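You operate a simulated robot arm through the tools that you are given. There is no shell and no other tool.

You are at the controls of a simulated robot arm. One attempt, no reset.

JOB
Swap the steel cup in the chuck for the steel ring.
Fine: open the chuck lever, stand the cup on the done mat, close the lever till the jaws grip the ring square; marker key stays off. Set down upright: steel cup.

The check looks at the end state, three seconds after you hand in, the way a careful person would. Anything else that was tipped, shoved, dropped, spilled or broken makes it a failure.

ROBOT AND FRAMES
A 7-joint arm with a two-finger parallel gripper, fixed in place. Base frame: the origin is on the floor under the middle of its stand, x ahead of it, y to its left, z up; the work surface is at about z = 0.76. Readings come in m, degrees, newtons and seconds.
It reaches about 1.372 m from its shoulder. Its first joint turns from -149.0 to 149.0 degrees. Payload 3.43 kg.
The tool frame sits at the grasp point between the pads (the TCP): z along the fingers, y along the line on which they close. The tips reach 0.03 m beyond it. Largest opening 0.094 m; finger width 0.028, thickness 0.01; the body of the gripper, 0.05 by 0.096 m, starts 0.055 m behind the TCP.
Orientation is that of the tool frame in the base frame, as [roll, pitch, yaw] about the fixed x, y, z axes, in that order (R = Rz(yaw) Ry(pitch) Rx(roll)). With the fingers straight down and closing along the base's y, the tool's x points along the base's -x, its y along +y and its z along -z.

CONTROLS
- The arm moves only by the tool arm_command. Its argument "plan" is a list of rows, each a list of 3 entries, a list of its own where there are three numbers: the finger opening in m, from 0 to 0.094, then the shift along the tool's x, y, z in units of 30 mm (1.0 is 30 mm), then the turn, a rotation vector about the tool's x, y, z in units of 8 degrees (1.0 is 8 degrees). In form: [[jaw, [dx, dy, dz], [ax, ay, az]], ...]. A call has 1 to 20 rows; each row shifts and turns the commanded pose from where the row before left it, along the tool's axes as they then stand. A call with a number of a shift or a turn outside -1 to 1 is refused whole. Each row takes 0.2 s and may step no farther than 0.05 m and 8.6 degrees from the row before; otherwise, or with a gripper value out of range, the whole call is refused. Where a pose cannot be reached the arm comes as near as it can. A force on the tool above 40 N (or 10 N above the force at the start of the call, whichever is more), or a blocked arm, ends the call early, and 0.2 s more pass. The fingers move at their own pace (about 0.045 m/s each) and stop on an object; they squeeze with about 39 N. The grip force told is the motor's: it shows also when the fingers shut on nothing. Time passes only in rows, and 0.2 s behind the last, so rows that do not move let the fingers close. The reply holds the time, the measured pose of the TCP, the force on the tool along the base axes, the opening and the grip force, in the units named above and with some noise, with the torque about the TCP (base axes, N m) and any sound that the robot's microphone picked up.
- Cameras (640 x 400 px; columns grow to the right, rows downward): "scene" is fixed at [0.4011, -0.4997, 1.5932]; the picture's right is [0.24, -0.97, 0.00], its down [-0.89, -0.22, -0.40] and it looks along [0.39, 0.10, -0.91] (base axes); focal length 214 px, centre (320, 200). "wrist" rides on the gripper at [0.076, 0.014, -0.102] in the tool frame; the picture's right is [-0.18, 0.98, 0.00], its down [-0.75, -0.14, -0.64] and it looks along [-0.63, -0.12, 0.77] (tool axes); focal length 243 px, centre (320, 200).
- get_image(camera): a new picture of that camera. It takes no simulated time.
- locate(camera, pixels): there is no depth. For up to 12 entries [column, row, z] of the newest picture of that camera ("zoom" is the newest enlarged one), the place [x, y] in the base frame at which the ray of that pixel passes the height z, good to about 0.002 m. It takes no simulated time.
- inspect(camera, box): a new picture of the part [left, top, right, bottom] of that camera's present view, enlarged. It takes no simulated time.
- close_job(): hands the job in; it is judged then, once.

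Leave the gripper open and the arm clear of the work at the hand-in unless told otherwise.

The tools are called after "Request:" as a command line: name --argument value ..., lists and objects as JSON in quotes. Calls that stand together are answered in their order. arm_command: Moves the arm, as the interface text tells. Its arguments: {"type":"object","properties":{"plan":{"type":"array"}},"required":["plan"]} The other tools are called the same way: get_image (camera) takes a picture; locate (camera, pixels) gives the place at which the rays of pixels pass given heights; inspect (camera, box) takes an enlarged picture of a part of a camera's view; close_job () hands the job in.

At the start:

```text
t: 0.0
eef_pos: [0.9873, 0.0211, 1.1859]
ee_rot: [-179.9, 0.1, 179.9]
force: [1.3, 0.3, 0.4]
ft_torque: [0.0, -0.02, 0.01]
opening: 0.0942
finger_force: 0.0
```

scene: 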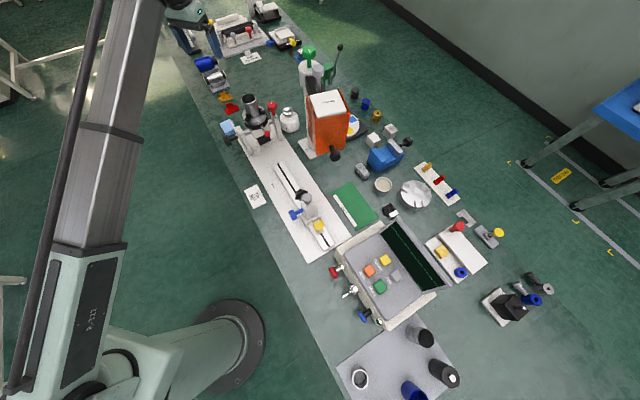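
wrist: 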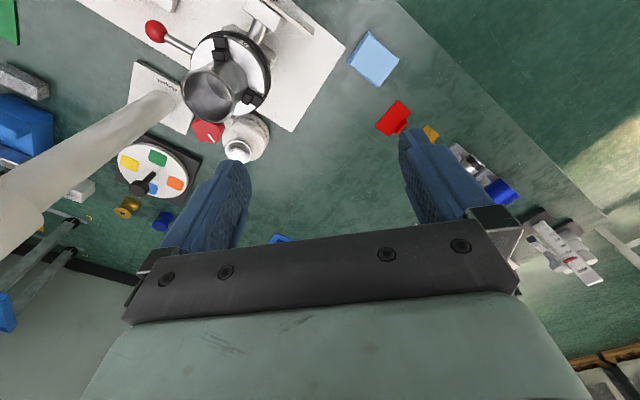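

I'll start by looking closely at the scene. I can see a busy bench, with what looks like a chuck and cup near scene pixel (255,110), and trays and mats elsewhere. I'll take enlarged views before moving.

Request:
inspect --camera "scene" --box '[200, 70, 360, 170]'

Request:
inspect --camera "scene" --box '[320, 300, 480, 400]'

Request:
inspect --camera "scene" --box '[330, 80, 490, 180]'

Request:
inspect --camera "scene" --box '[160, 0, 320, 100]'

Request:
inspect --camera "scene" --box '[400, 200, 560, 300]'

Request:
inspect --camera "wrist" --box '[80, 0, 400, 200]'

```text
4.00 times, centred on (280, 120) of scene
```

zoom: 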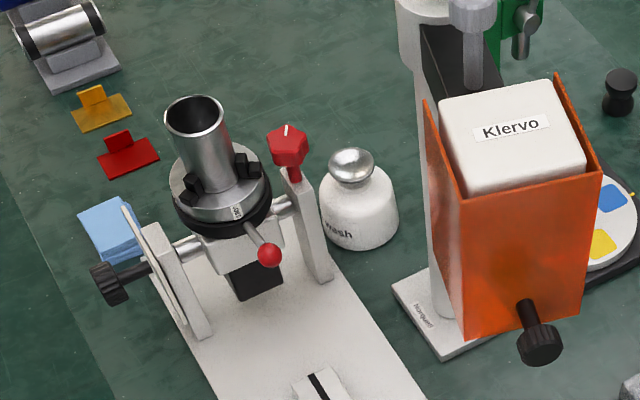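

```text
4.00 times, centred on (400, 350) of scene
```

zoom: 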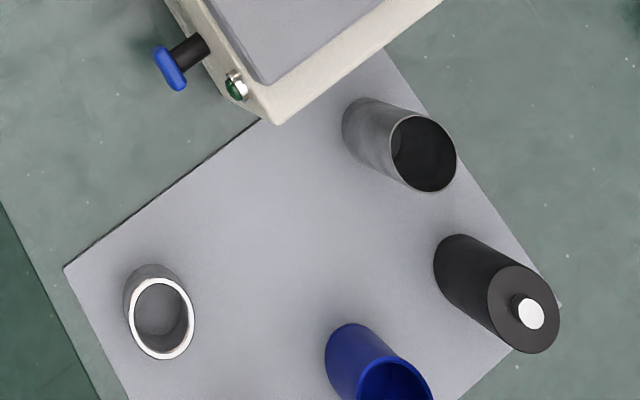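

```text
4.00 times, centred on (410, 130) of scene
```

zoom: 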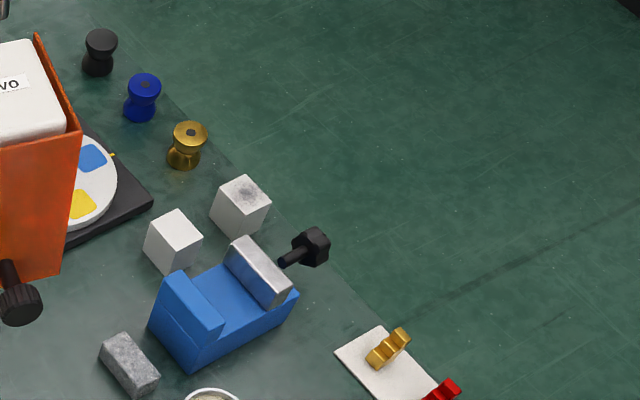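

```text
4.00 times, centred on (240, 50) of scene
```

zoom: 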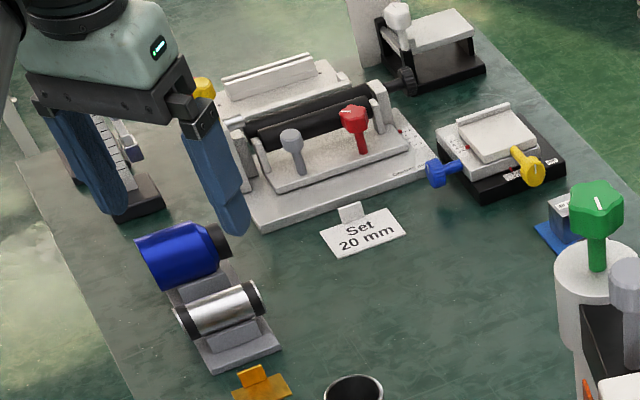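

```text
4.00 times, centred on (480, 250) of scene
```

zoom: 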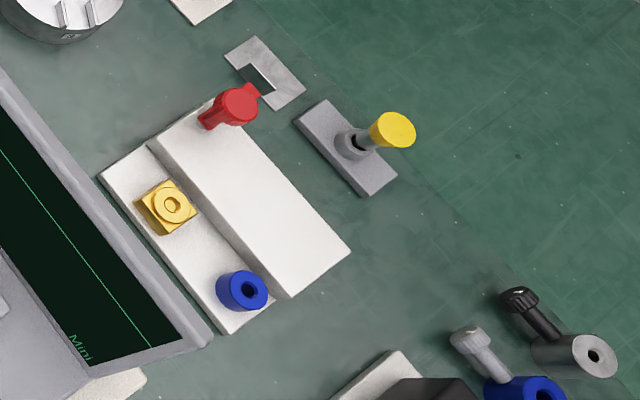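

```text
2.00 times, centred on (240, 100) of wrist
```

zoom: 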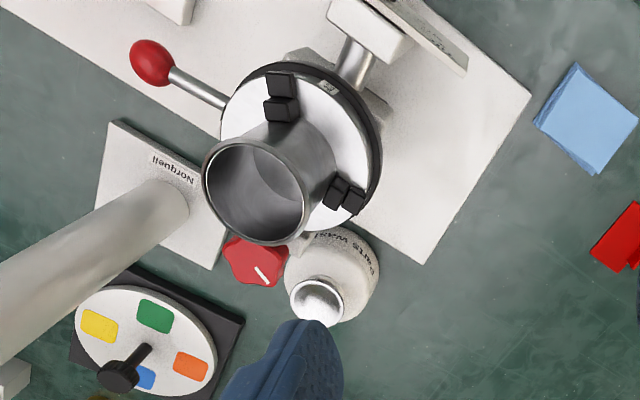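

I see the chuck, which has three black jaws, a red-ball lever and a steel cup standing in it. There is also a grey mat with four parts on it. I still need to find which mat is the done mat and where the marker key is, so I'll enlarge the rest.

Request:
inspect --camera "scene" --box '[230, 150, 390, 250]'

Request:
inspect --camera "scene" --box '[225, 85, 305, 135]'

Request:
inspect --camera "scene" --box '[320, 220, 480, 320]'

Request:
inspect --camera "scene" --box '[440, 240, 600, 340]'

Request:
inspect --camera "scene" --box '[340, 130, 500, 230]'

Request:
inspect --camera "scene" --box '[280, 30, 400, 105]'

```text
4.00 times, centred on (310, 200) of scene
```

zoom: 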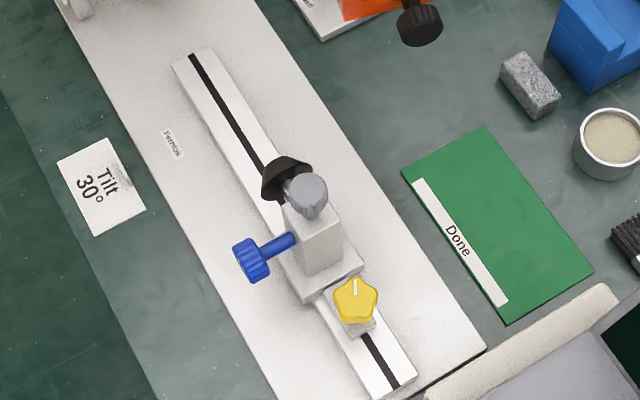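

```text
8.00 times, centred on (265, 110) of scene
```

zoom: 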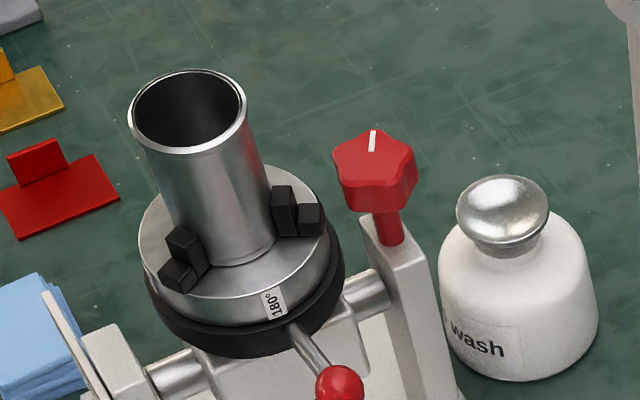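

```text
4.00 times, centred on (400, 270) of scene
```

zoom: 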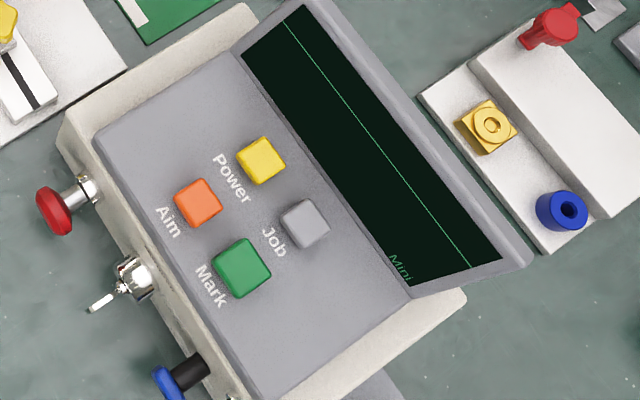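

```text
4.00 times, centred on (520, 290) of scene
```

zoom: 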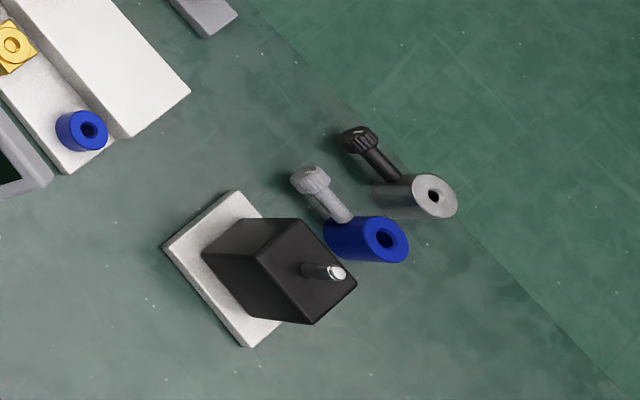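

```text
4.00 times, centred on (420, 180) of scene
```

zoom: 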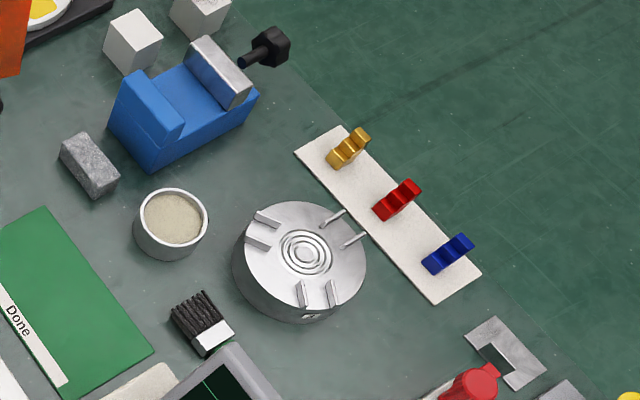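

```text
5.33 times, centred on (340, 68) of scene
```

zoom: 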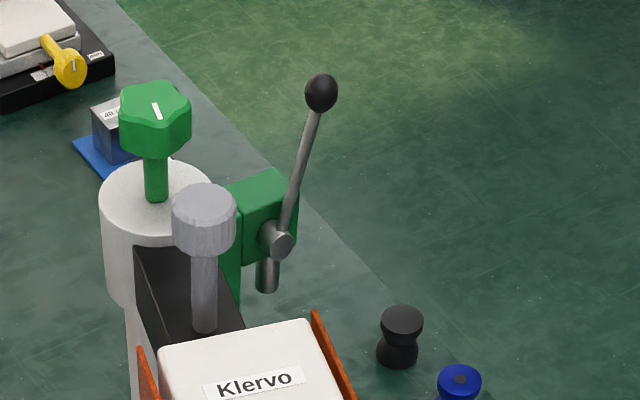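

The green "Done" mat is at about (355,205) and the steel ring is on the grey mat at about (360,378). The marker controller has a key and knobs on its left side, which I'll keep away from. Next I'll locate the key points at several heights.

Request:
get_image --camera "scene"

Request:
get_image --camera "wrist"

Request:
locate --camera "scene" --pixels '[[330, 193, 0.76], [350, 182, 0.76], [379, 218, 0.76], [357, 231, 0.76], [360, 370, 0.76], [361, 380, 0.79], [337, 367, 0.76], [385, 331, 0.76], [355, 400, 0.76], [249, 98, 1.0], [255, 120, 0.9], [267, 134, 0.9]]'

Request:
locate --camera "wrist" --pixels '[[208, 95, 1.0], [240, 75, 0.9], [155, 31, 0.9], [200, 20, 0.9], [155, 31, 0.95], [155, 31, 0.85], [208, 95, 1.05], [208, 95, 0.95], [240, 75, 0.95], [240, 75, 0.85]]'

```text
taken
```

scene: 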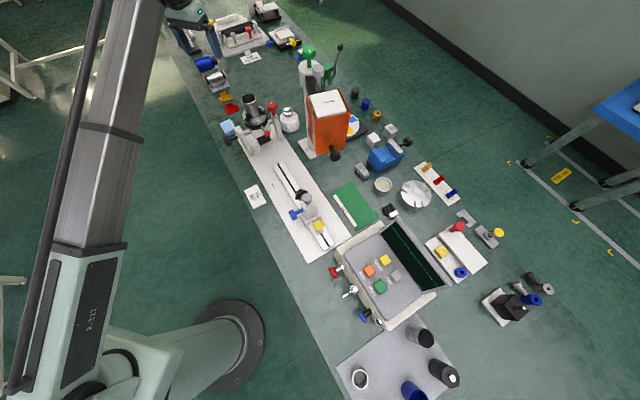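

```text
taken
```

wrist: 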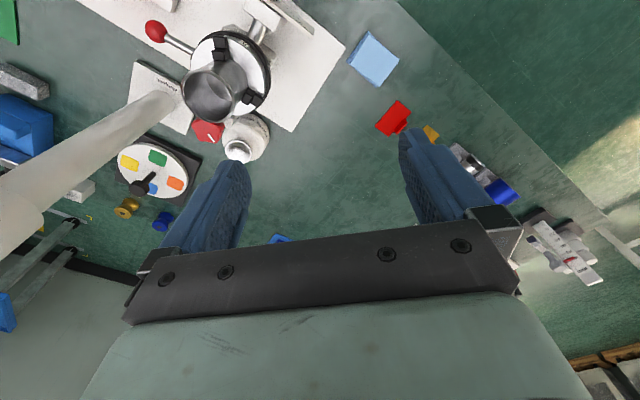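

```text
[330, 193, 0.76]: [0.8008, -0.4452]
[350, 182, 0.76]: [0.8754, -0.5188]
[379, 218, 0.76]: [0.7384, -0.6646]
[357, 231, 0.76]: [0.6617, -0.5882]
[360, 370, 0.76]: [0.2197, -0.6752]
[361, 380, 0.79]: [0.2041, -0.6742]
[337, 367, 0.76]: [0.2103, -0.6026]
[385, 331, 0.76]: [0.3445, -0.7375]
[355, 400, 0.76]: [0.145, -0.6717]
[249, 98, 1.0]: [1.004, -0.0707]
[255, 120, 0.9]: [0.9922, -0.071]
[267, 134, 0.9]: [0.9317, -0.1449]
```

```text
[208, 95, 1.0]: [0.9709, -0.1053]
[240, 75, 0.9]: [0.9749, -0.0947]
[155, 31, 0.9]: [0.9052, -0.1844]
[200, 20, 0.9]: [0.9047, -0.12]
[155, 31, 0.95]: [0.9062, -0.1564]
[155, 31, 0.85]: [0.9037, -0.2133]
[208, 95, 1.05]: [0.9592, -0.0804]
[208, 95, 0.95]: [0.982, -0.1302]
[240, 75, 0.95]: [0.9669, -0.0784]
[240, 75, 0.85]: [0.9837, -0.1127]
```

From the two views, the cup rim is near (0.968, -0.091) at z≈1.03. The lever ball is near (0.906, -0.164, 0.934), and the Done mat is centred near (0.77, -0.555). The arm will move back and down a little so the wrist camera can look at the chuck from close up.

Request:
arm_command --plan '[[0.094, [0.68, -0.346, 0.325], [0, 0, 0]], [0.094, [0.68, -0.346, 0.325], [0, 0, 0]], [0.094, [0.68, -0.346, 0.325], [0, 0, 0]], [0.094, [0.68, -0.346, 0.325], [0, 0, 0]], [0.094, [0.68, -0.346, 0.325], [0, 0, 0]], [0.094, [0.68, -0.346, 0.325], [0, 0, 0]], [0.094, [0.68, -0.346, 0.325], [0, 0, 0]], [0.094, [0.68, -0.346, 0.325], [0, 0, 0]], [0.094, [0, 0, 0], [0, 0, 0]]]'

Request:
get_image --camera "wrist"

Request:
get_image --camera "scene"

```text
t: 2.0
eef_pos: [0.8243, -0.0632, 1.1056]
ee_rot: [-179.9, 0.0, 180.0]
force: [-0.6, -0.4, 0.6]
ft_torque: [-0.03, -0.01, 0.0]
opening: 0.0943
finger_force: 0.1
```

```text
taken
```

wrist: 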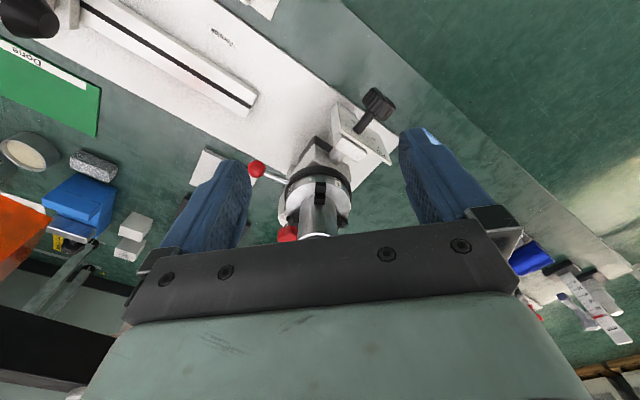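

```text
taken
```

scene: 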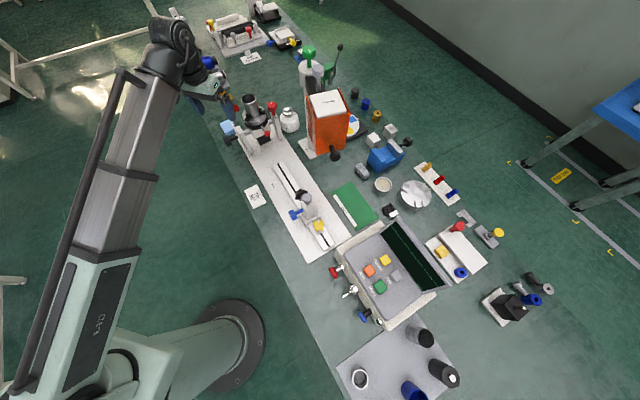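

The arm got there, and the chuck now shows at about (318,190) in the wrist view, partly hidden by the gripper. I'll enlarge it to read the lever, jaws and labels.

Request:
inspect --camera "wrist" --box '[240, 90, 400, 240]'

Request:
inspect --camera "scene" --box '[225, 85, 305, 160]'

```text
2.67 times, centred on (320, 165) of wrist
```

zoom: 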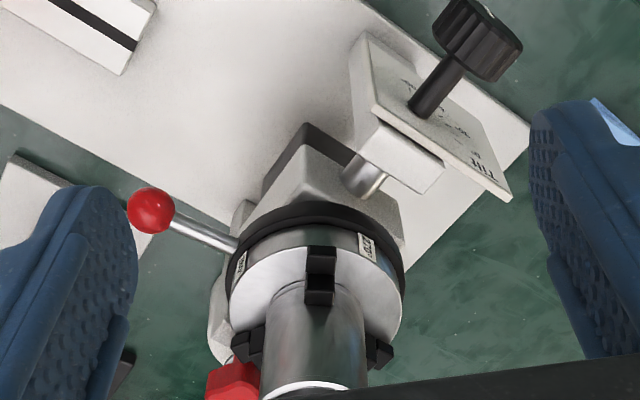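

```text
5.33 times, centred on (265, 122) of scene
```

zoom: 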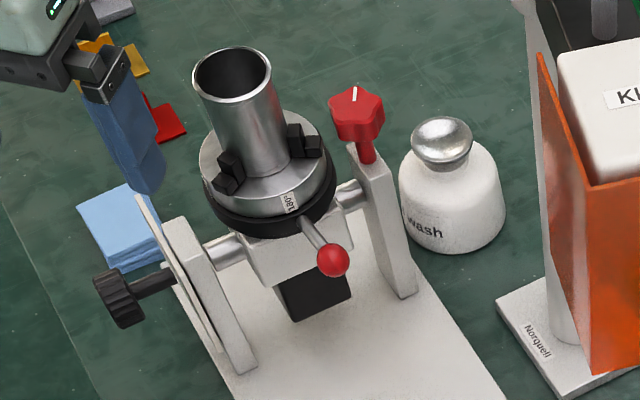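

The chuck stands upright, and the lever comes out of the black ring under the jaws. The jaws look to be at about 170°, 290° and 50° round the chuck axis. I want a more top-down close view, so I'll move over it with the fingertips kept above the rim.

Request:
arm_command --plan '[[0.094, [0, 0, -0.6], [0, 0, 0]], [0.094, [0, 0, -0.6], [0, 0, 0]], [0.094, [-0.7, -0.12, 0], [0, 0, 0]], [0.094, [-0.7, -0.12, 0], [0, 0, 0]], [0.094, [-0.7, -0.12, 0], [0, 0, 0]], [0.094, [-0.7, -0.12, 0], [0, 0, 0]], [0.094, [-0.7, -0.12, 0], [0, 0, 0]], [0.094, [-0.5, -0.12, 0], [0, 0, 0]], [0.094, [0, 0, 0], [0, 0, 0]]]'

Request:
get_image --camera "wrist"

Request:
inspect --camera "wrist" --box '[220, 0, 420, 200]'

```text
t: 4.0
eef_pos: [0.944, -0.0838, 1.1414]
ee_rot: [-179.9, 0.0, -179.9]
force: [0.2, -0.2, 0.4]
ft_torque: [-0.01, -0.01, -0.02]
opening: 0.0941
finger_force: 0.0
```

```text
taken
```

wrist: 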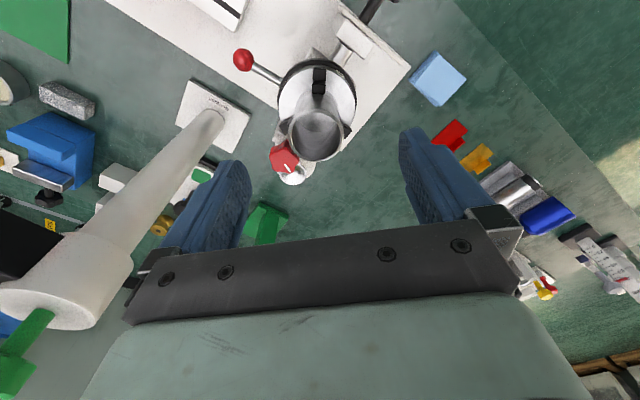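

```text
2.00 times, centred on (320, 100) of wrist
```

zoom: 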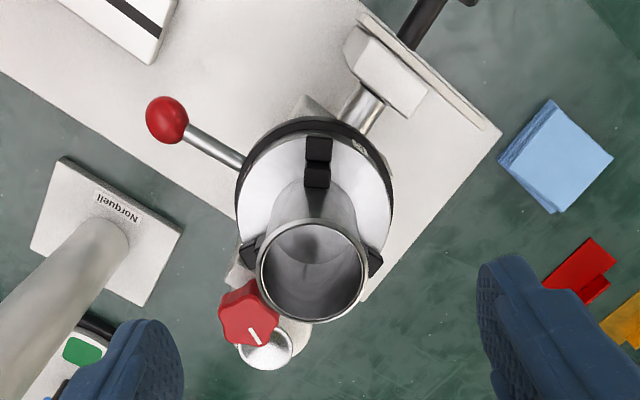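

This is a clear top view. In the zoom, the cup rim is centred near (312,270), the chuck face spans columns 237 to 393, and the lever ball is at (166,120). I'll locate these.

Request:
locate --camera "zoom" --pixels '[[313, 270, 1.03], [257, 268, 1.03], [369, 268, 1.03], [313, 270, 1.0], [237, 205, 0.93], [394, 205, 0.93], [316, 130, 0.93], [318, 150, 0.96], [166, 120, 0.934], [245, 162, 0.92], [262, 245, 0.96], [376, 258, 0.96]]'

Request:
inspect --camera "scene" --box '[230, 85, 300, 145]'

```text
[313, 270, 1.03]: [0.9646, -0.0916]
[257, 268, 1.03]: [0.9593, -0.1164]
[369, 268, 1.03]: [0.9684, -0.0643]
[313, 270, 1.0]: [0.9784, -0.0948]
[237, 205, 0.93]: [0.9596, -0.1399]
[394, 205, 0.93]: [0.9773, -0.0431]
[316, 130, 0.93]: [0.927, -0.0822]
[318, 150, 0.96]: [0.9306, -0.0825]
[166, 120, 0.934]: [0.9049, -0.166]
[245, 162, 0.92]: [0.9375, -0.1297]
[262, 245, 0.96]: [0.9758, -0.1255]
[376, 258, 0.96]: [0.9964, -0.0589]
```

```text
6.67 times, centred on (265, 115) of scene
```

zoom: 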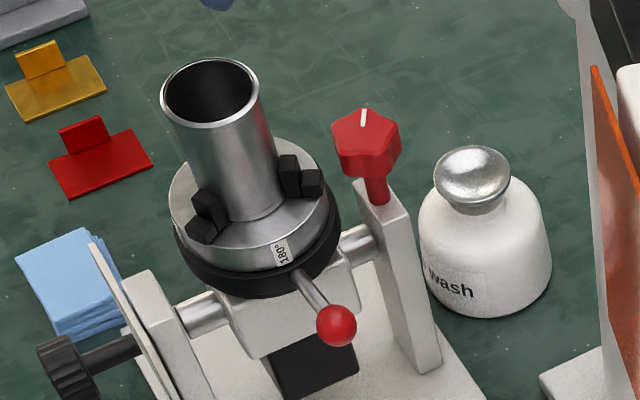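

Request:
locate --camera "zoom" --pixels '[[211, 92, 1.01], [211, 92, 1.02], [211, 92, 1.03], [211, 92, 1.04], [248, 194, 0.92], [248, 194, 0.93], [248, 194, 0.94], [336, 325, 0.92], [336, 325, 0.93], [336, 325, 0.94], [366, 118, 1.0], [366, 118, 0.97]]'

Request:
inspect --camera "wrist" --box '[270, 40, 370, 140]'

```text
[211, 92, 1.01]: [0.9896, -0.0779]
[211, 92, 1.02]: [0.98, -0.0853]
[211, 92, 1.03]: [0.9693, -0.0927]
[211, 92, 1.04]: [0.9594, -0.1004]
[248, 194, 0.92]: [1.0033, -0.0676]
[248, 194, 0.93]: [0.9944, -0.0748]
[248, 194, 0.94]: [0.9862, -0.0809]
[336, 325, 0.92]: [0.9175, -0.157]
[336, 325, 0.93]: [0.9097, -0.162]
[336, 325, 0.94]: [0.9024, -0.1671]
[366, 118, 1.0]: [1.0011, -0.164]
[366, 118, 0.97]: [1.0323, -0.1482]
```

```text
4.00 times, centred on (320, 90) of wrist
```

zoom: 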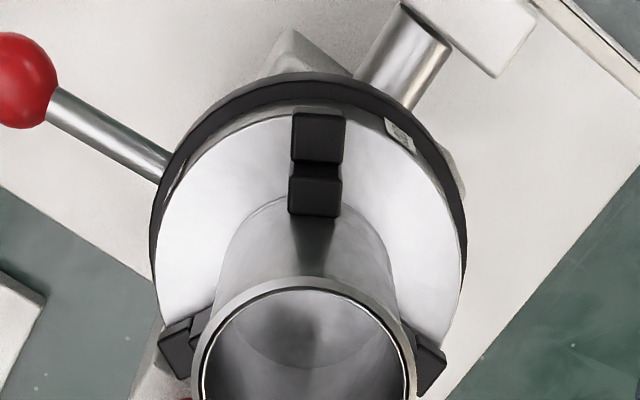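

The cup rim centre comes out at (0.967, -0.092, 1.03), with a diameter of about 53 mm. The ball is at (0.905, -0.166, 0.934), 97 mm from the chuck axis at about 230°. Before working there I'll locate the nearby obstacles: the red star knob, the Klervo column, the posts and the wash bottle.

Request:
get_image --camera "wrist"

Request:
locate --camera "wrist" --pixels '[[285, 157, 1.0], [285, 157, 0.97], [212, 118, 0.78], [185, 95, 0.77], [248, 115, 0.77], [75, 270, 1.1], [75, 270, 1.2], [292, 175, 0.9], [355, 35, 0.96], [350, 40, 0.93]]'

Request:
locate --camera "scene" --pixels '[[313, 145, 0.78], [326, 102, 1.1], [326, 102, 1.2], [326, 102, 1.0], [310, 72, 1.1], [310, 72, 1.2], [308, 52, 1.2], [308, 52, 1.3], [329, 152, 0.78], [312, 152, 0.78], [272, 105, 1.0], [334, 155, 0.9]]'

Request:
inspect --camera "scene" --box '[280, 40, 380, 170]'

```text
taken
```

wrist: 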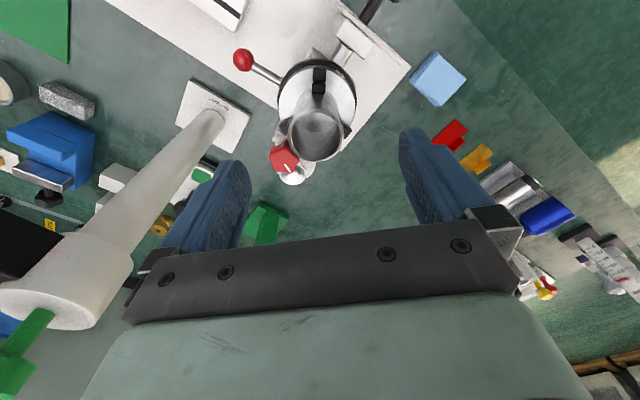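

```text
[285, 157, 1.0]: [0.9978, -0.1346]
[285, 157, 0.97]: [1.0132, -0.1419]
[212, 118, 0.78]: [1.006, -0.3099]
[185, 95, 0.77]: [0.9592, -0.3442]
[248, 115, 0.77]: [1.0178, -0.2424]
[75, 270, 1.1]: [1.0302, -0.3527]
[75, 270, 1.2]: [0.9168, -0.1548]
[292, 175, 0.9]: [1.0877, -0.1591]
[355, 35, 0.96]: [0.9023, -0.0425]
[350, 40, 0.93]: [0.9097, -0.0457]
```

```text
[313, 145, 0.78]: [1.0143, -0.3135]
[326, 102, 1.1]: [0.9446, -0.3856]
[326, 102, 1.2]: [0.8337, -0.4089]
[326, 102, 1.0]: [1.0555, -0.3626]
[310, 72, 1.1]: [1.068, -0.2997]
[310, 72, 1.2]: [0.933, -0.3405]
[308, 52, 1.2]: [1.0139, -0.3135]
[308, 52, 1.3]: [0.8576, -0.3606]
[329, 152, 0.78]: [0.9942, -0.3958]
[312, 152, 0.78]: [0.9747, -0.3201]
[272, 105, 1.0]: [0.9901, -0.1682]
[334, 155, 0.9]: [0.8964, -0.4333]
```

```text
3.08 times, centred on (330, 105) of scene
```

zoom: 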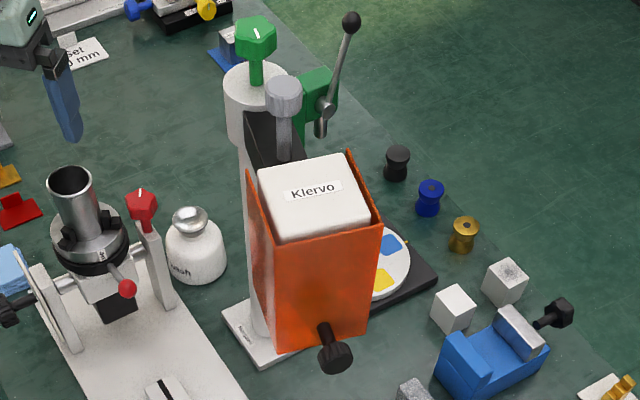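

The column stands at about (1.01, -0.31), its green knob reaches z≈1.2, and the Klervo head is on the -y/-x side of it. The red star knob is near (1.02, -0.147) with its top at z≈0.98. At this safe height I'll turn the gripper 50° so the fingers straddle the lever tangentially, then move above the ball.

Request:
arm_command --plan '[[0.06, [0, 0, 0], [0, 0, -0.893]], [0.06, [0, 0, 0], [0, 0, -0.893]], [0.06, [0, 0, 0], [0, 0, -0.893]], [0.06, [0, 0, 0], [0, 0, -0.893]], [0.06, [0, 0, 0], [0, 0, -0.893]], [0.06, [0, 0, 0], [0, 0, -0.893]], [0.06, [0, 0, 0], [0, 0, -0.893]], [0.06, [0.733, -0.19, 0], [0, 0, 0]], [0.06, [0.733, -0.19, 0], [0, 0, 0]], [0.06, [0.733, -0.19, 0], [0, 0, 0]], [0.06, [0.733, -0.19, 0], [0, 0, 0]], [0.06, [0, 0, 0], [0, 0, 0]]]'

Request:
get_image --camera "wrist"

Request:
inspect --camera "wrist" --box '[220, 0, 420, 200]'

Request:
get_image --camera "scene"

```text
t: 6.6
eef_pos: [0.9058, -0.1647, 1.1434]
ee_rot: [180.0, 0.0, -130.1]
force: [-0.4, -0.4, 0.3]
ft_torque: [0.01, 0.05, 0.03]
opening: 0.0601
finger_force: 0.1
```

```text
taken
```

wrist: 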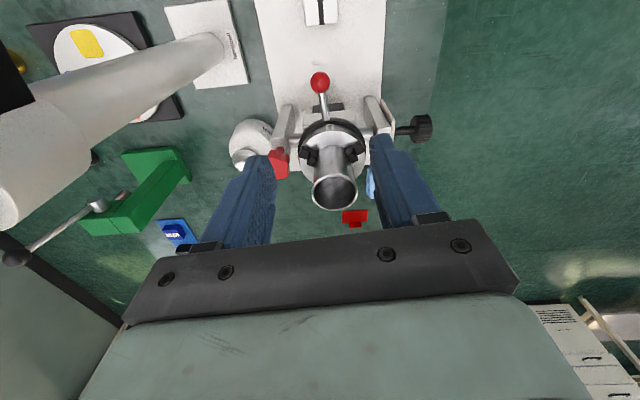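

```text
2.00 times, centred on (320, 100) of wrist
```

zoom: 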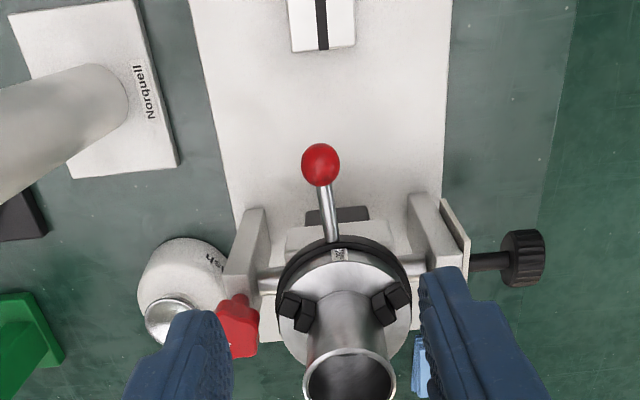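

```text
taken
```

scene: 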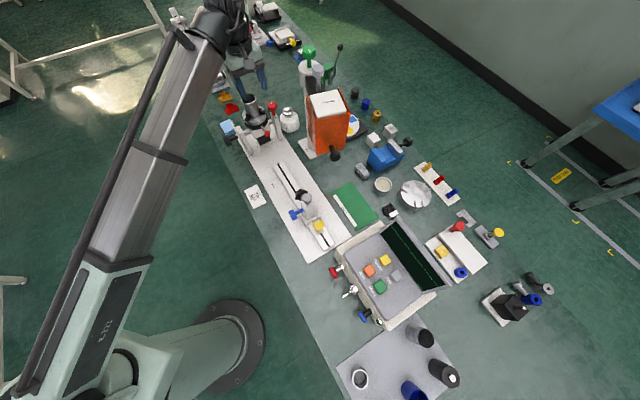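

The view is now nicely aligned, with the ball at wrist (320,81), both posts visible, and the chuck face and jaws clear. I'll locate the ball and the posts.

Request:
locate --camera "zoom" --pixels '[[320, 163, 0.934], [320, 163, 0.92], [320, 163, 0.95], [330, 240, 0.925], [340, 255, 0.93], [254, 215, 0.95], [240, 300, 0.96], [420, 200, 0.95], [322, 20, 0.79], [345, 380, 1.03], [276, 300, 0.95], [412, 290, 0.95]]'

Request:
inspect --camera "wrist" --box '[285, 60, 385, 160]'

```text
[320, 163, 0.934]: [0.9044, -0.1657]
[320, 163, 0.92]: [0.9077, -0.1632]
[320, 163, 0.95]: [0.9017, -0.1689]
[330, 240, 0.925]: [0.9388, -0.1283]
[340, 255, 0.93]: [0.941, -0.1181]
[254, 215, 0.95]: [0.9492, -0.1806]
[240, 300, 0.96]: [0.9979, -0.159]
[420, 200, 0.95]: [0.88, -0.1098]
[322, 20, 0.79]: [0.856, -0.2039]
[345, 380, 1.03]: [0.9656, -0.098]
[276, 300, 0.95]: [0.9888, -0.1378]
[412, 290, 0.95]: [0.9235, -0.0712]
```

```text
4.00 times, centred on (335, 110) of wrist
```

zoom: 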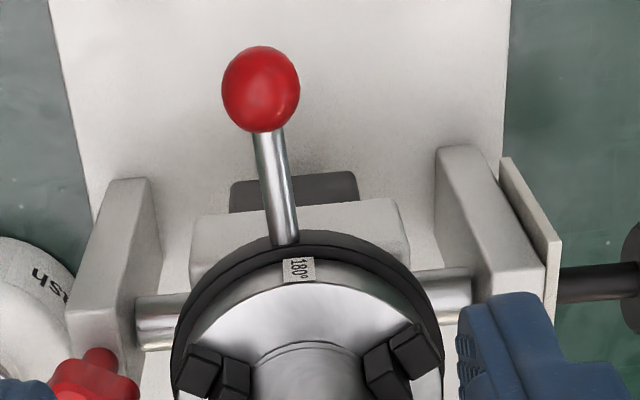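

The ball is about 26 mm across and sits right under the TCP, with the posts outside the finger swing. I'll shift 6 mm outward and lower the fingers on either side of the ball, still opened 60 mm, watching the force.

Request:
arm_command --plan '[[0.06, [0.2, 0, 0.8], [0, 0, 0]], [0.06, [0, 0, 0.9], [0, 0, 0]], [0.06, [0, 0, 0.9], [0, 0, 0]], [0.06, [0, 0, 0.9], [0, 0, 0]], [0.06, [0, 0, 0.8], [0, 0, 0]], [0.06, [0, 0, 0.7], [0, 0, 0]], [0.06, [0, 0, 0.6], [0, 0, 0]], [0.06, [0, 0, 0.6], [0, 0, 0]], [0.06, [0, 0, 0.5], [0, 0, 0]], [0.06, [0, 0, 0], [0, 0, 0]]]'

Request:
get_image --camera "wrist"

Request:
inspect --camera "scene" --box '[225, 85, 305, 155]'

```text
t: 8.8
eef_pos: [0.9014, -0.1704, 0.9429]
ee_rot: [-179.9, 0.0, -130.0]
force: [0.3, 0.0, 0.2]
ft_torque: [0.02, -0.03, 0.02]
opening: 0.06
finger_force: 0.0
```

```text
taken
```

wrist: 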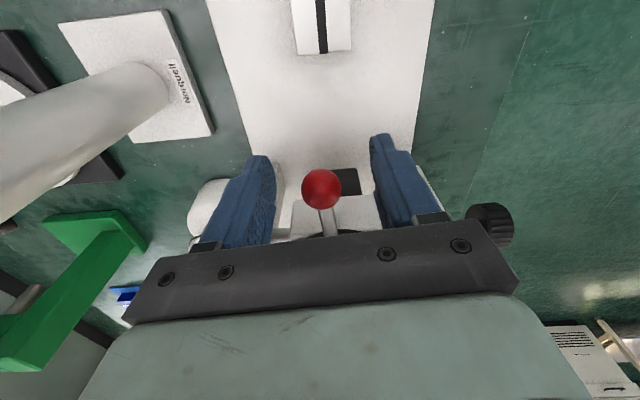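

```text
5.71 times, centred on (265, 120) of scene
```

zoom: 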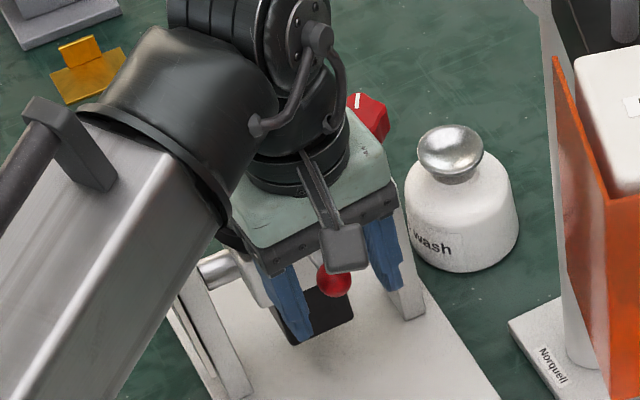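

The ball at (321,188) is between the fingers and there's no contact force. I'll narrow the opening to 32 mm, then push gently in one direction (tool -y, counter-clockwise from above) to find out whether the lever moves freely that way.

Request:
arm_command --plan '[[0.032, [0, 0, 0], [0, 0, 0]], [0.032, [0, 0, 0], [0, 0, 0]], [0.032, [0, 0, 0], [0, 0, 0]], [0.032, [0, -0.1, 0], [0, 0, 0]], [0.032, [0, -0.1, 0], [0, 0, 0]], [0.032, [0, -0.1, 0], [0, 0, 0]]]'

Request:
get_image --camera "wrist"

```text
t: 10.2
eef_pos: [0.908, -0.1751, 0.9419]
ee_rot: [179.9, 0.1, -130.0]
force: [-5.6, 3.1, 2.5]
ft_torque: [0.04, 0.06, 0.08]
opening: 0.0357
finger_force: 3.2
```

```text
taken
```

wrist: 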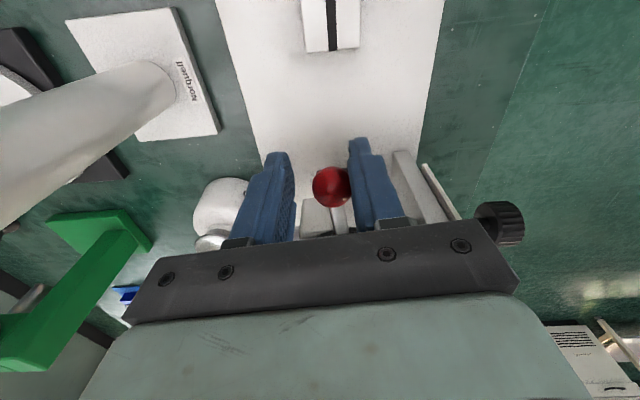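

The right finger has touched the ball, and the reaction is about 6 N against the push. I'll push a little farther to see whether the lever gives.

Request:
arm_command --plan '[[0.032, [0, -0.1, 0], [0, 0, 0]], [0.032, [0, -0.1, 0], [0, 0, 0]], [0.032, [0, 0, 0], [0, 0, 0]]]'

Request:
get_image --camera "wrist"

```text
t: 11.0
eef_pos: [0.9126, -0.1801, 0.9431]
ee_rot: [-179.9, 0.0, -130.0]
force: [-0.9, 2.8, 4.7]
ft_torque: [0.04, 0.09, 0.0]
opening: 0.0338
finger_force: 1.5
```

```text
taken
```

wrist: 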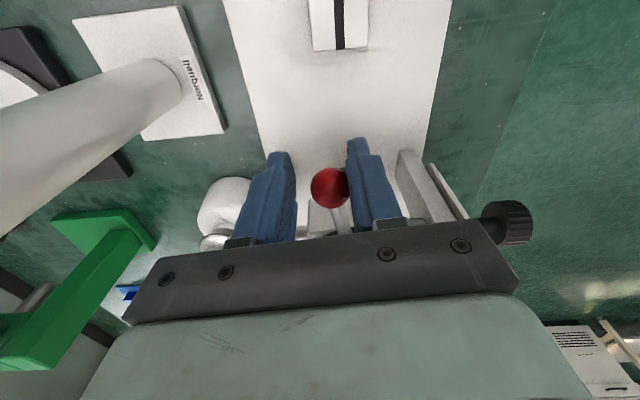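

The ball moved along with the finger against only about 3 N, so the lever turns freely this way. I'll check the ball's position before going on.

Request:
locate --camera "wrist" --pixels '[[329, 188, 0.934]]'

Request:
inspect --camera "wrist" --box '[250, 130, 410, 240]'

Request:
inspect --camera "scene" --box '[225, 85, 305, 155]'

```text
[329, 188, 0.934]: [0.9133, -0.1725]
```

```text
3.64 times, centred on (330, 185) of wrist
```

zoom: 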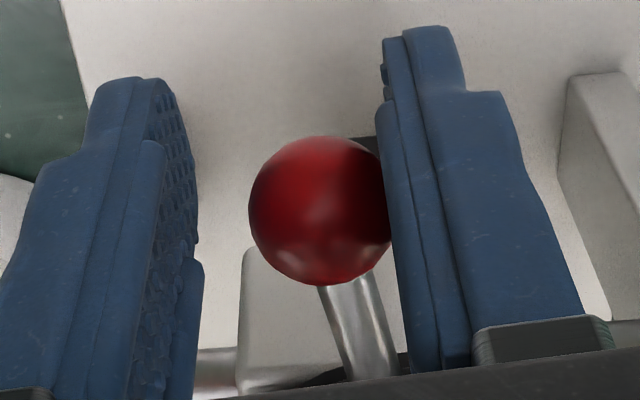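

```text
5.71 times, centred on (265, 120) of scene
```

zoom: 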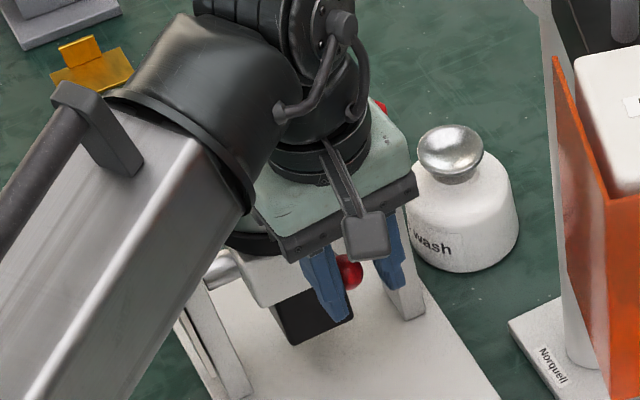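

The lever has turned from about 230° to 236° counter-clockwise. To confirm this is the opening direction, and because the leading finger is getting near the post, I'll rise straight up and compare the jaws with the earlier picture.

Request:
arm_command --plan '[[0.036, [0, 0.06, 0], [0, 0, 0]], [0.04, [0, 0, -0.8], [0, 0, 0]], [0.04, [0, 0, -0.9], [0, 0, 0]], [0.04, [0, 0, -1], [0, 0, 0]], [0.04, [0, 0, -1], [0, 0, 0]], [0.04, [0, 0, -1], [0, 0, 0]], [0.04, [0, 0, -1], [0, 0, 0]], [0.04, [0, 0, -0.97], [0, 0, 0]], [0.04, [0, 0, 0], [0, 0, 0]]]'

Request:
inspect --camera "wrist" --box '[285, 60, 385, 160]'

Request:
get_image --camera "wrist"

```text
t: 13.0
eef_pos: [0.9121, -0.1773, 1.1422]
ee_rot: [179.9, -0.1, -130.0]
force: [0.4, 0.1, -0.1]
ft_torque: [0.01, 0.01, -0.01]
opening: 0.04
finger_force: 0.1
```

```text
4.00 times, centred on (335, 110) of wrist
```

zoom: 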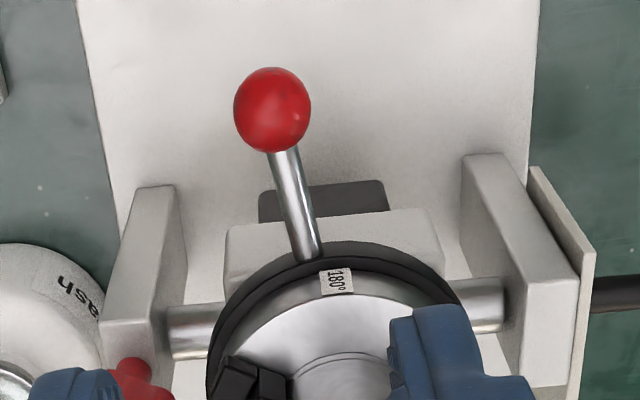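

```text
taken
```

wrist: 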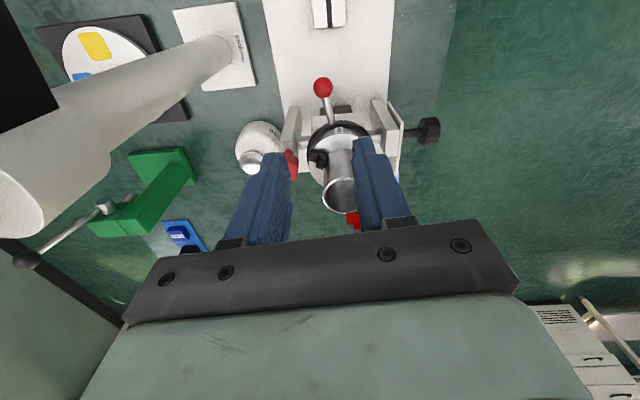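

The fingers hide the jaws at this opening. I'll open the fingers so both jaws and the cup wall show.

Request:
arm_command --plan '[[0.094, [0, 0, 0], [0, 0, 0]], [0.094, [0, 0, 0], [0, 0, 0]], [0.094, [0, 0, 0], [0, 0, 0]]]'

Request:
inspect --camera "wrist" --box '[290, 110, 390, 210]'

Request:
inspect --camera "scene" --box '[230, 85, 300, 145]'

```text
t: 13.8
eef_pos: [0.9104, -0.1767, 1.1416]
ee_rot: [-180.0, 0.1, -130.1]
force: [0.1, -0.2, -0.4]
ft_torque: [0.0, -0.02, 0.03]
opening: 0.094
finger_force: 0.2
```

```text
4.00 times, centred on (340, 160) of wrist
```

zoom: 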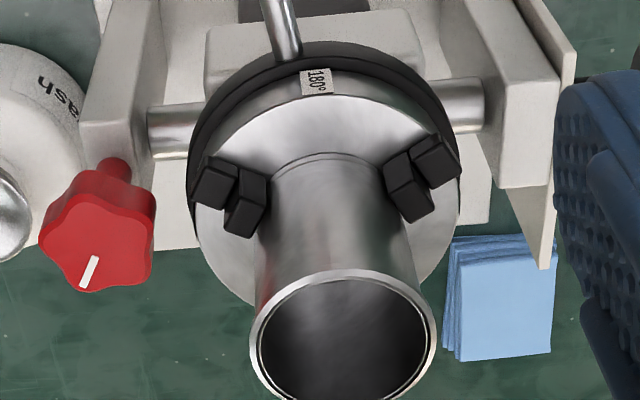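

```text
6.67 times, centred on (265, 115) of scene
```

zoom: 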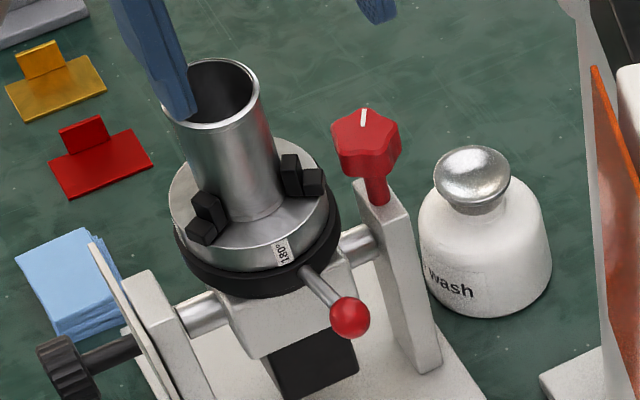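

Request:
inspect --camera "scene" --box '[240, 100, 276, 124]'

Request:
inspect --camera "wrist" --box '[330, 135, 370, 175]'

Request:
inspect --camera "wrist" --box '[300, 135, 340, 175]'

```text
16.00 times, centred on (258, 112) of scene
```

zoom: 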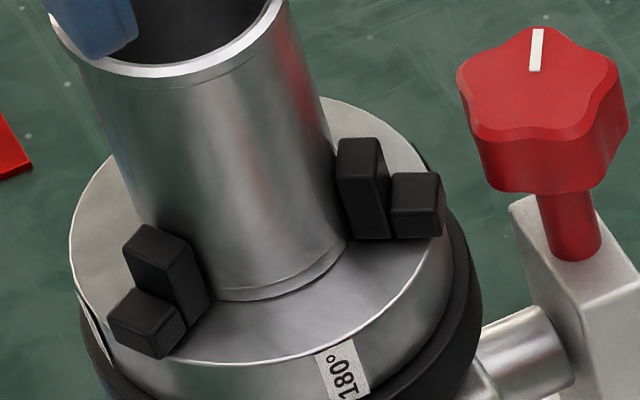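

```text
10.00 times, centred on (350, 155) of wrist
```

zoom: 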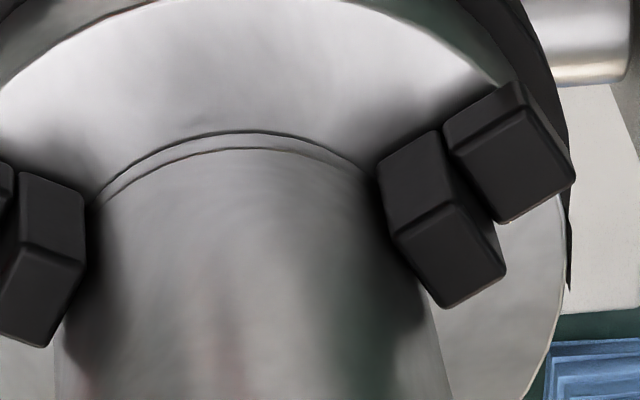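

```text
10.00 times, centred on (320, 155) of wrist
```

zoom: 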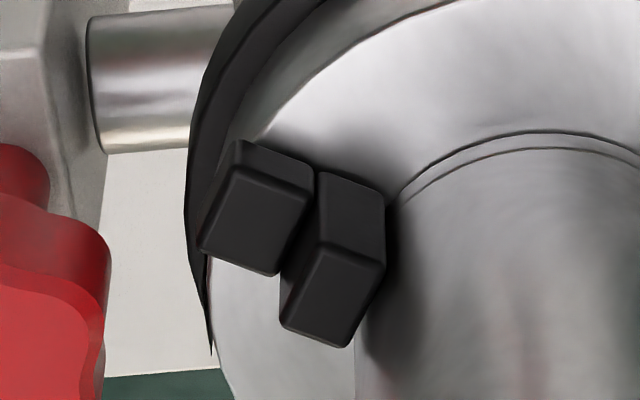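

These zooms are sharp, and thin gaps now show between the jaws and the cup wall, so counter-clockwise looks like the opening direction. I'll close the fingers into a block, come down on the clockwise side of the ball, and push the lever farther counter-clockwise along its arc.

Request:
arm_command --plan '[[0.0, [0, 0.31, 0], [0, 0, 0]], [0.0, [0, 0.31, 0], [0, 0, 0]], [0.0, [0, 0.31, 0], [0, 0, 0]], [0.0, [0, 0, 0.8], [0, 0, 0]], [0.0, [0, 0, 0.9], [0, 0, 0]], [0.0, [0, 0, 0.9], [0, 0, 0]], [0.0, [0, 0, 0.9], [0, 0, 0]], [0.0, [0, 0, 0.8], [0, 0, 0]], [0.0, [0, 0, 0.7], [0, 0, 0]], [0.0, [0, 0, 0.6], [0, 0, 0]], [0.0, [0, 0, 0.6], [0, 0, 0]], [0.0, [0, 0, 0.45], [0, 0, 0]], [0.0, [0, 0, 0], [0, 0, 0]]]'

Request:
get_image --camera "wrist"

```text
t: 16.6
eef_pos: [0.8911, -0.1609, 0.9418]
ee_rot: [-179.9, 0.0, -130.0]
force: [-0.1, -0.2, 0.8]
ft_torque: [0.0, -0.01, 0.0]
opening: 0.0
finger_force: 33.2
```

```text
taken
```

wrist: 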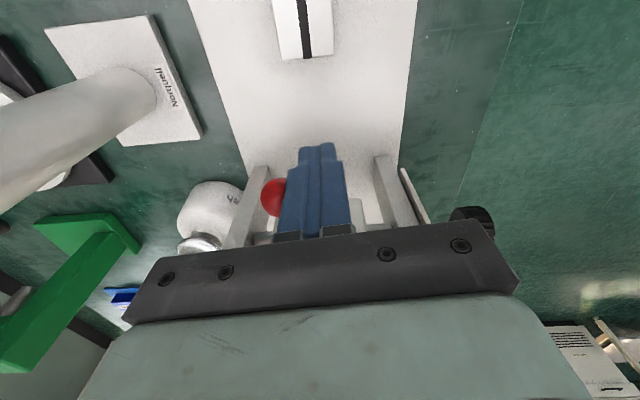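

The closed fingers are now right beside the ball, which shows at (272,198), on its clockwise side with no contact force. Next I'll push it counter-clockwise along the arc in small steps, turning with it.

Request:
arm_command --plan '[[0.0, [0.031, -0.234, 0], [0, 0, -0.5]], [0.0, [0.031, -0.234, 0], [0, 0, -0.5]], [0.0, [0.031, -0.234, 0], [0, 0, -0.5]], [0.0, [0.031, -0.234, 0], [0, 0, -0.5]]]'

Request:
get_image --camera "wrist"

```text
t: 17.6
eef_pos: [0.9114, -0.1792, 0.9422]
ee_rot: [-180.0, 0.1, -114.0]
force: [-5.1, -2.8, 9.0]
ft_torque: [0.01, -0.17, -0.07]
opening: 0.0002
finger_force: 33.0
```

```text
taken
```

wrist: 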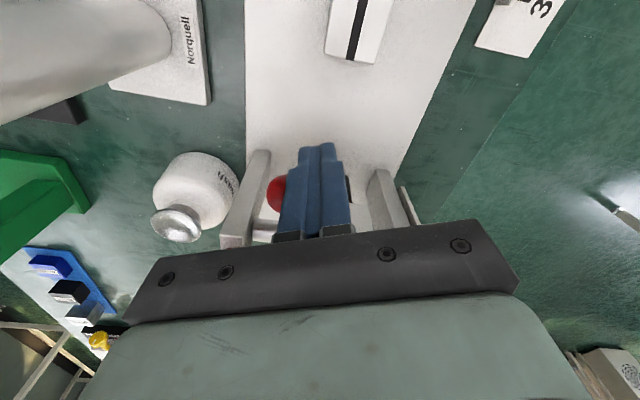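

The lever keeps moving with a small force of 5 to 9 N. I'll take four more steps along the arc.

Request:
arm_command --plan '[[0.0, [0.031, -0.234, 0], [0, 0, -0.5]], [0.0, [0.031, -0.234, 0], [0, 0, -0.5]], [0.0, [0.031, -0.234, 0], [0, 0, -0.5]]]'

Request:
inspect --camera "wrist" --box '[200, 130, 360, 250]'

Request:
inspect --camera "scene" --box '[230, 85, 300, 145]'

```text
t: 18.4
eef_pos: [0.9307, -0.1888, 0.9416]
ee_rot: [-179.8, 0.1, -101.9]
force: [-4.5, -2.6, 8.8]
ft_torque: [0.03, -0.15, -0.06]
opening: 0.0001
finger_force: 33.1
```

```text
3.33 times, centred on (280, 190) of wrist
```

zoom: 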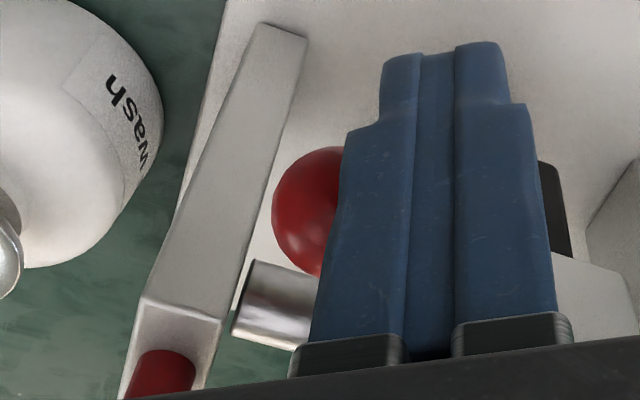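

```text
6.67 times, centred on (265, 115) of scene
```

zoom: 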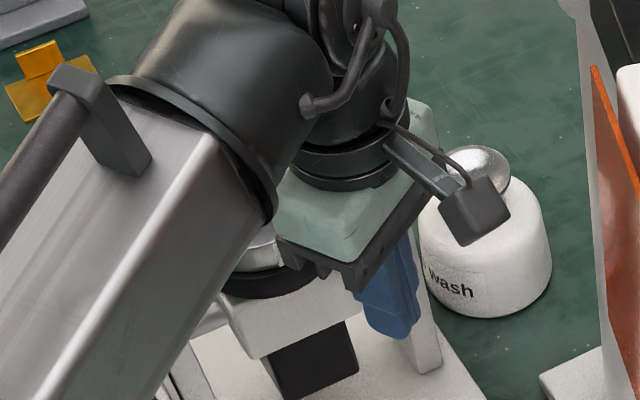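

The ball is now close to the left post, and the lever is at about 262°, a swing of some 32°. I'll back off a few millimetres, rise, and check how far the jaws have opened.

Request:
arm_command --plan '[[0.0, [0, 0.2, 0], [0, 0, 0]], [0.0, [0, 0, -0.8], [0, 0, 0]], [0.0, [0, 0, -0.9], [0, 0, 0]], [0.0, [0, 0, -1], [0, 0, 0.9]], [0.0, [0, 0, -1], [0, 0, 0.9]], [0.0, [0, 0, -1], [0, 0, 0.9]], [0.04, [0, 0, -1], [0, 0, 0.8]], [0.094, [0, 0, -0.97], [0, 0, 0]], [0.094, [0, 0, 0], [0, 0, 0]], [0.094, [0, 0, 0], [0, 0, 0]], [0.094, [0, 0, 0], [0, 0, 0]]]'

Request:
get_image --camera "wrist"

Request:
inspect --camera "scene" --box '[240, 100, 276, 124]'

Request:
inspect --camera "scene" --box '[230, 85, 300, 145]'

```text
t: 20.8
eef_pos: [0.9255, -0.1878, 1.1417]
ee_rot: [-180.0, 0.0, -130.0]
force: [-0.3, 0.2, -0.5]
ft_torque: [0.02, 0.03, -0.02]
opening: 0.0938
finger_force: 0.0
```

```text
taken
```

wrist: 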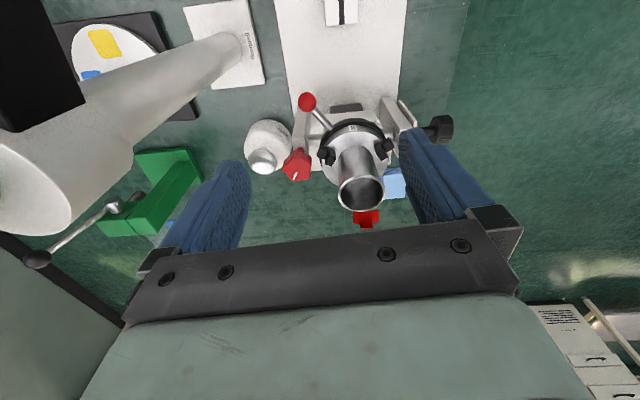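

```text
16.00 times, centred on (258, 112) of scene
```

zoom: 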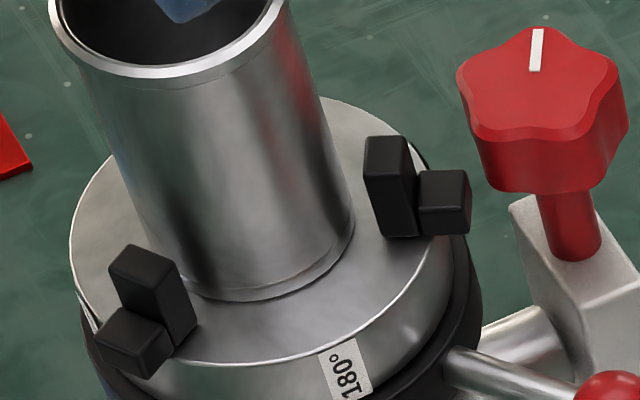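

```text
6.67 times, centred on (265, 115) of scene
```

zoom: 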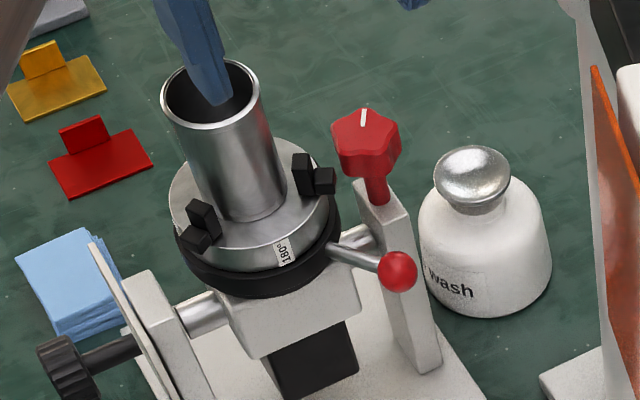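

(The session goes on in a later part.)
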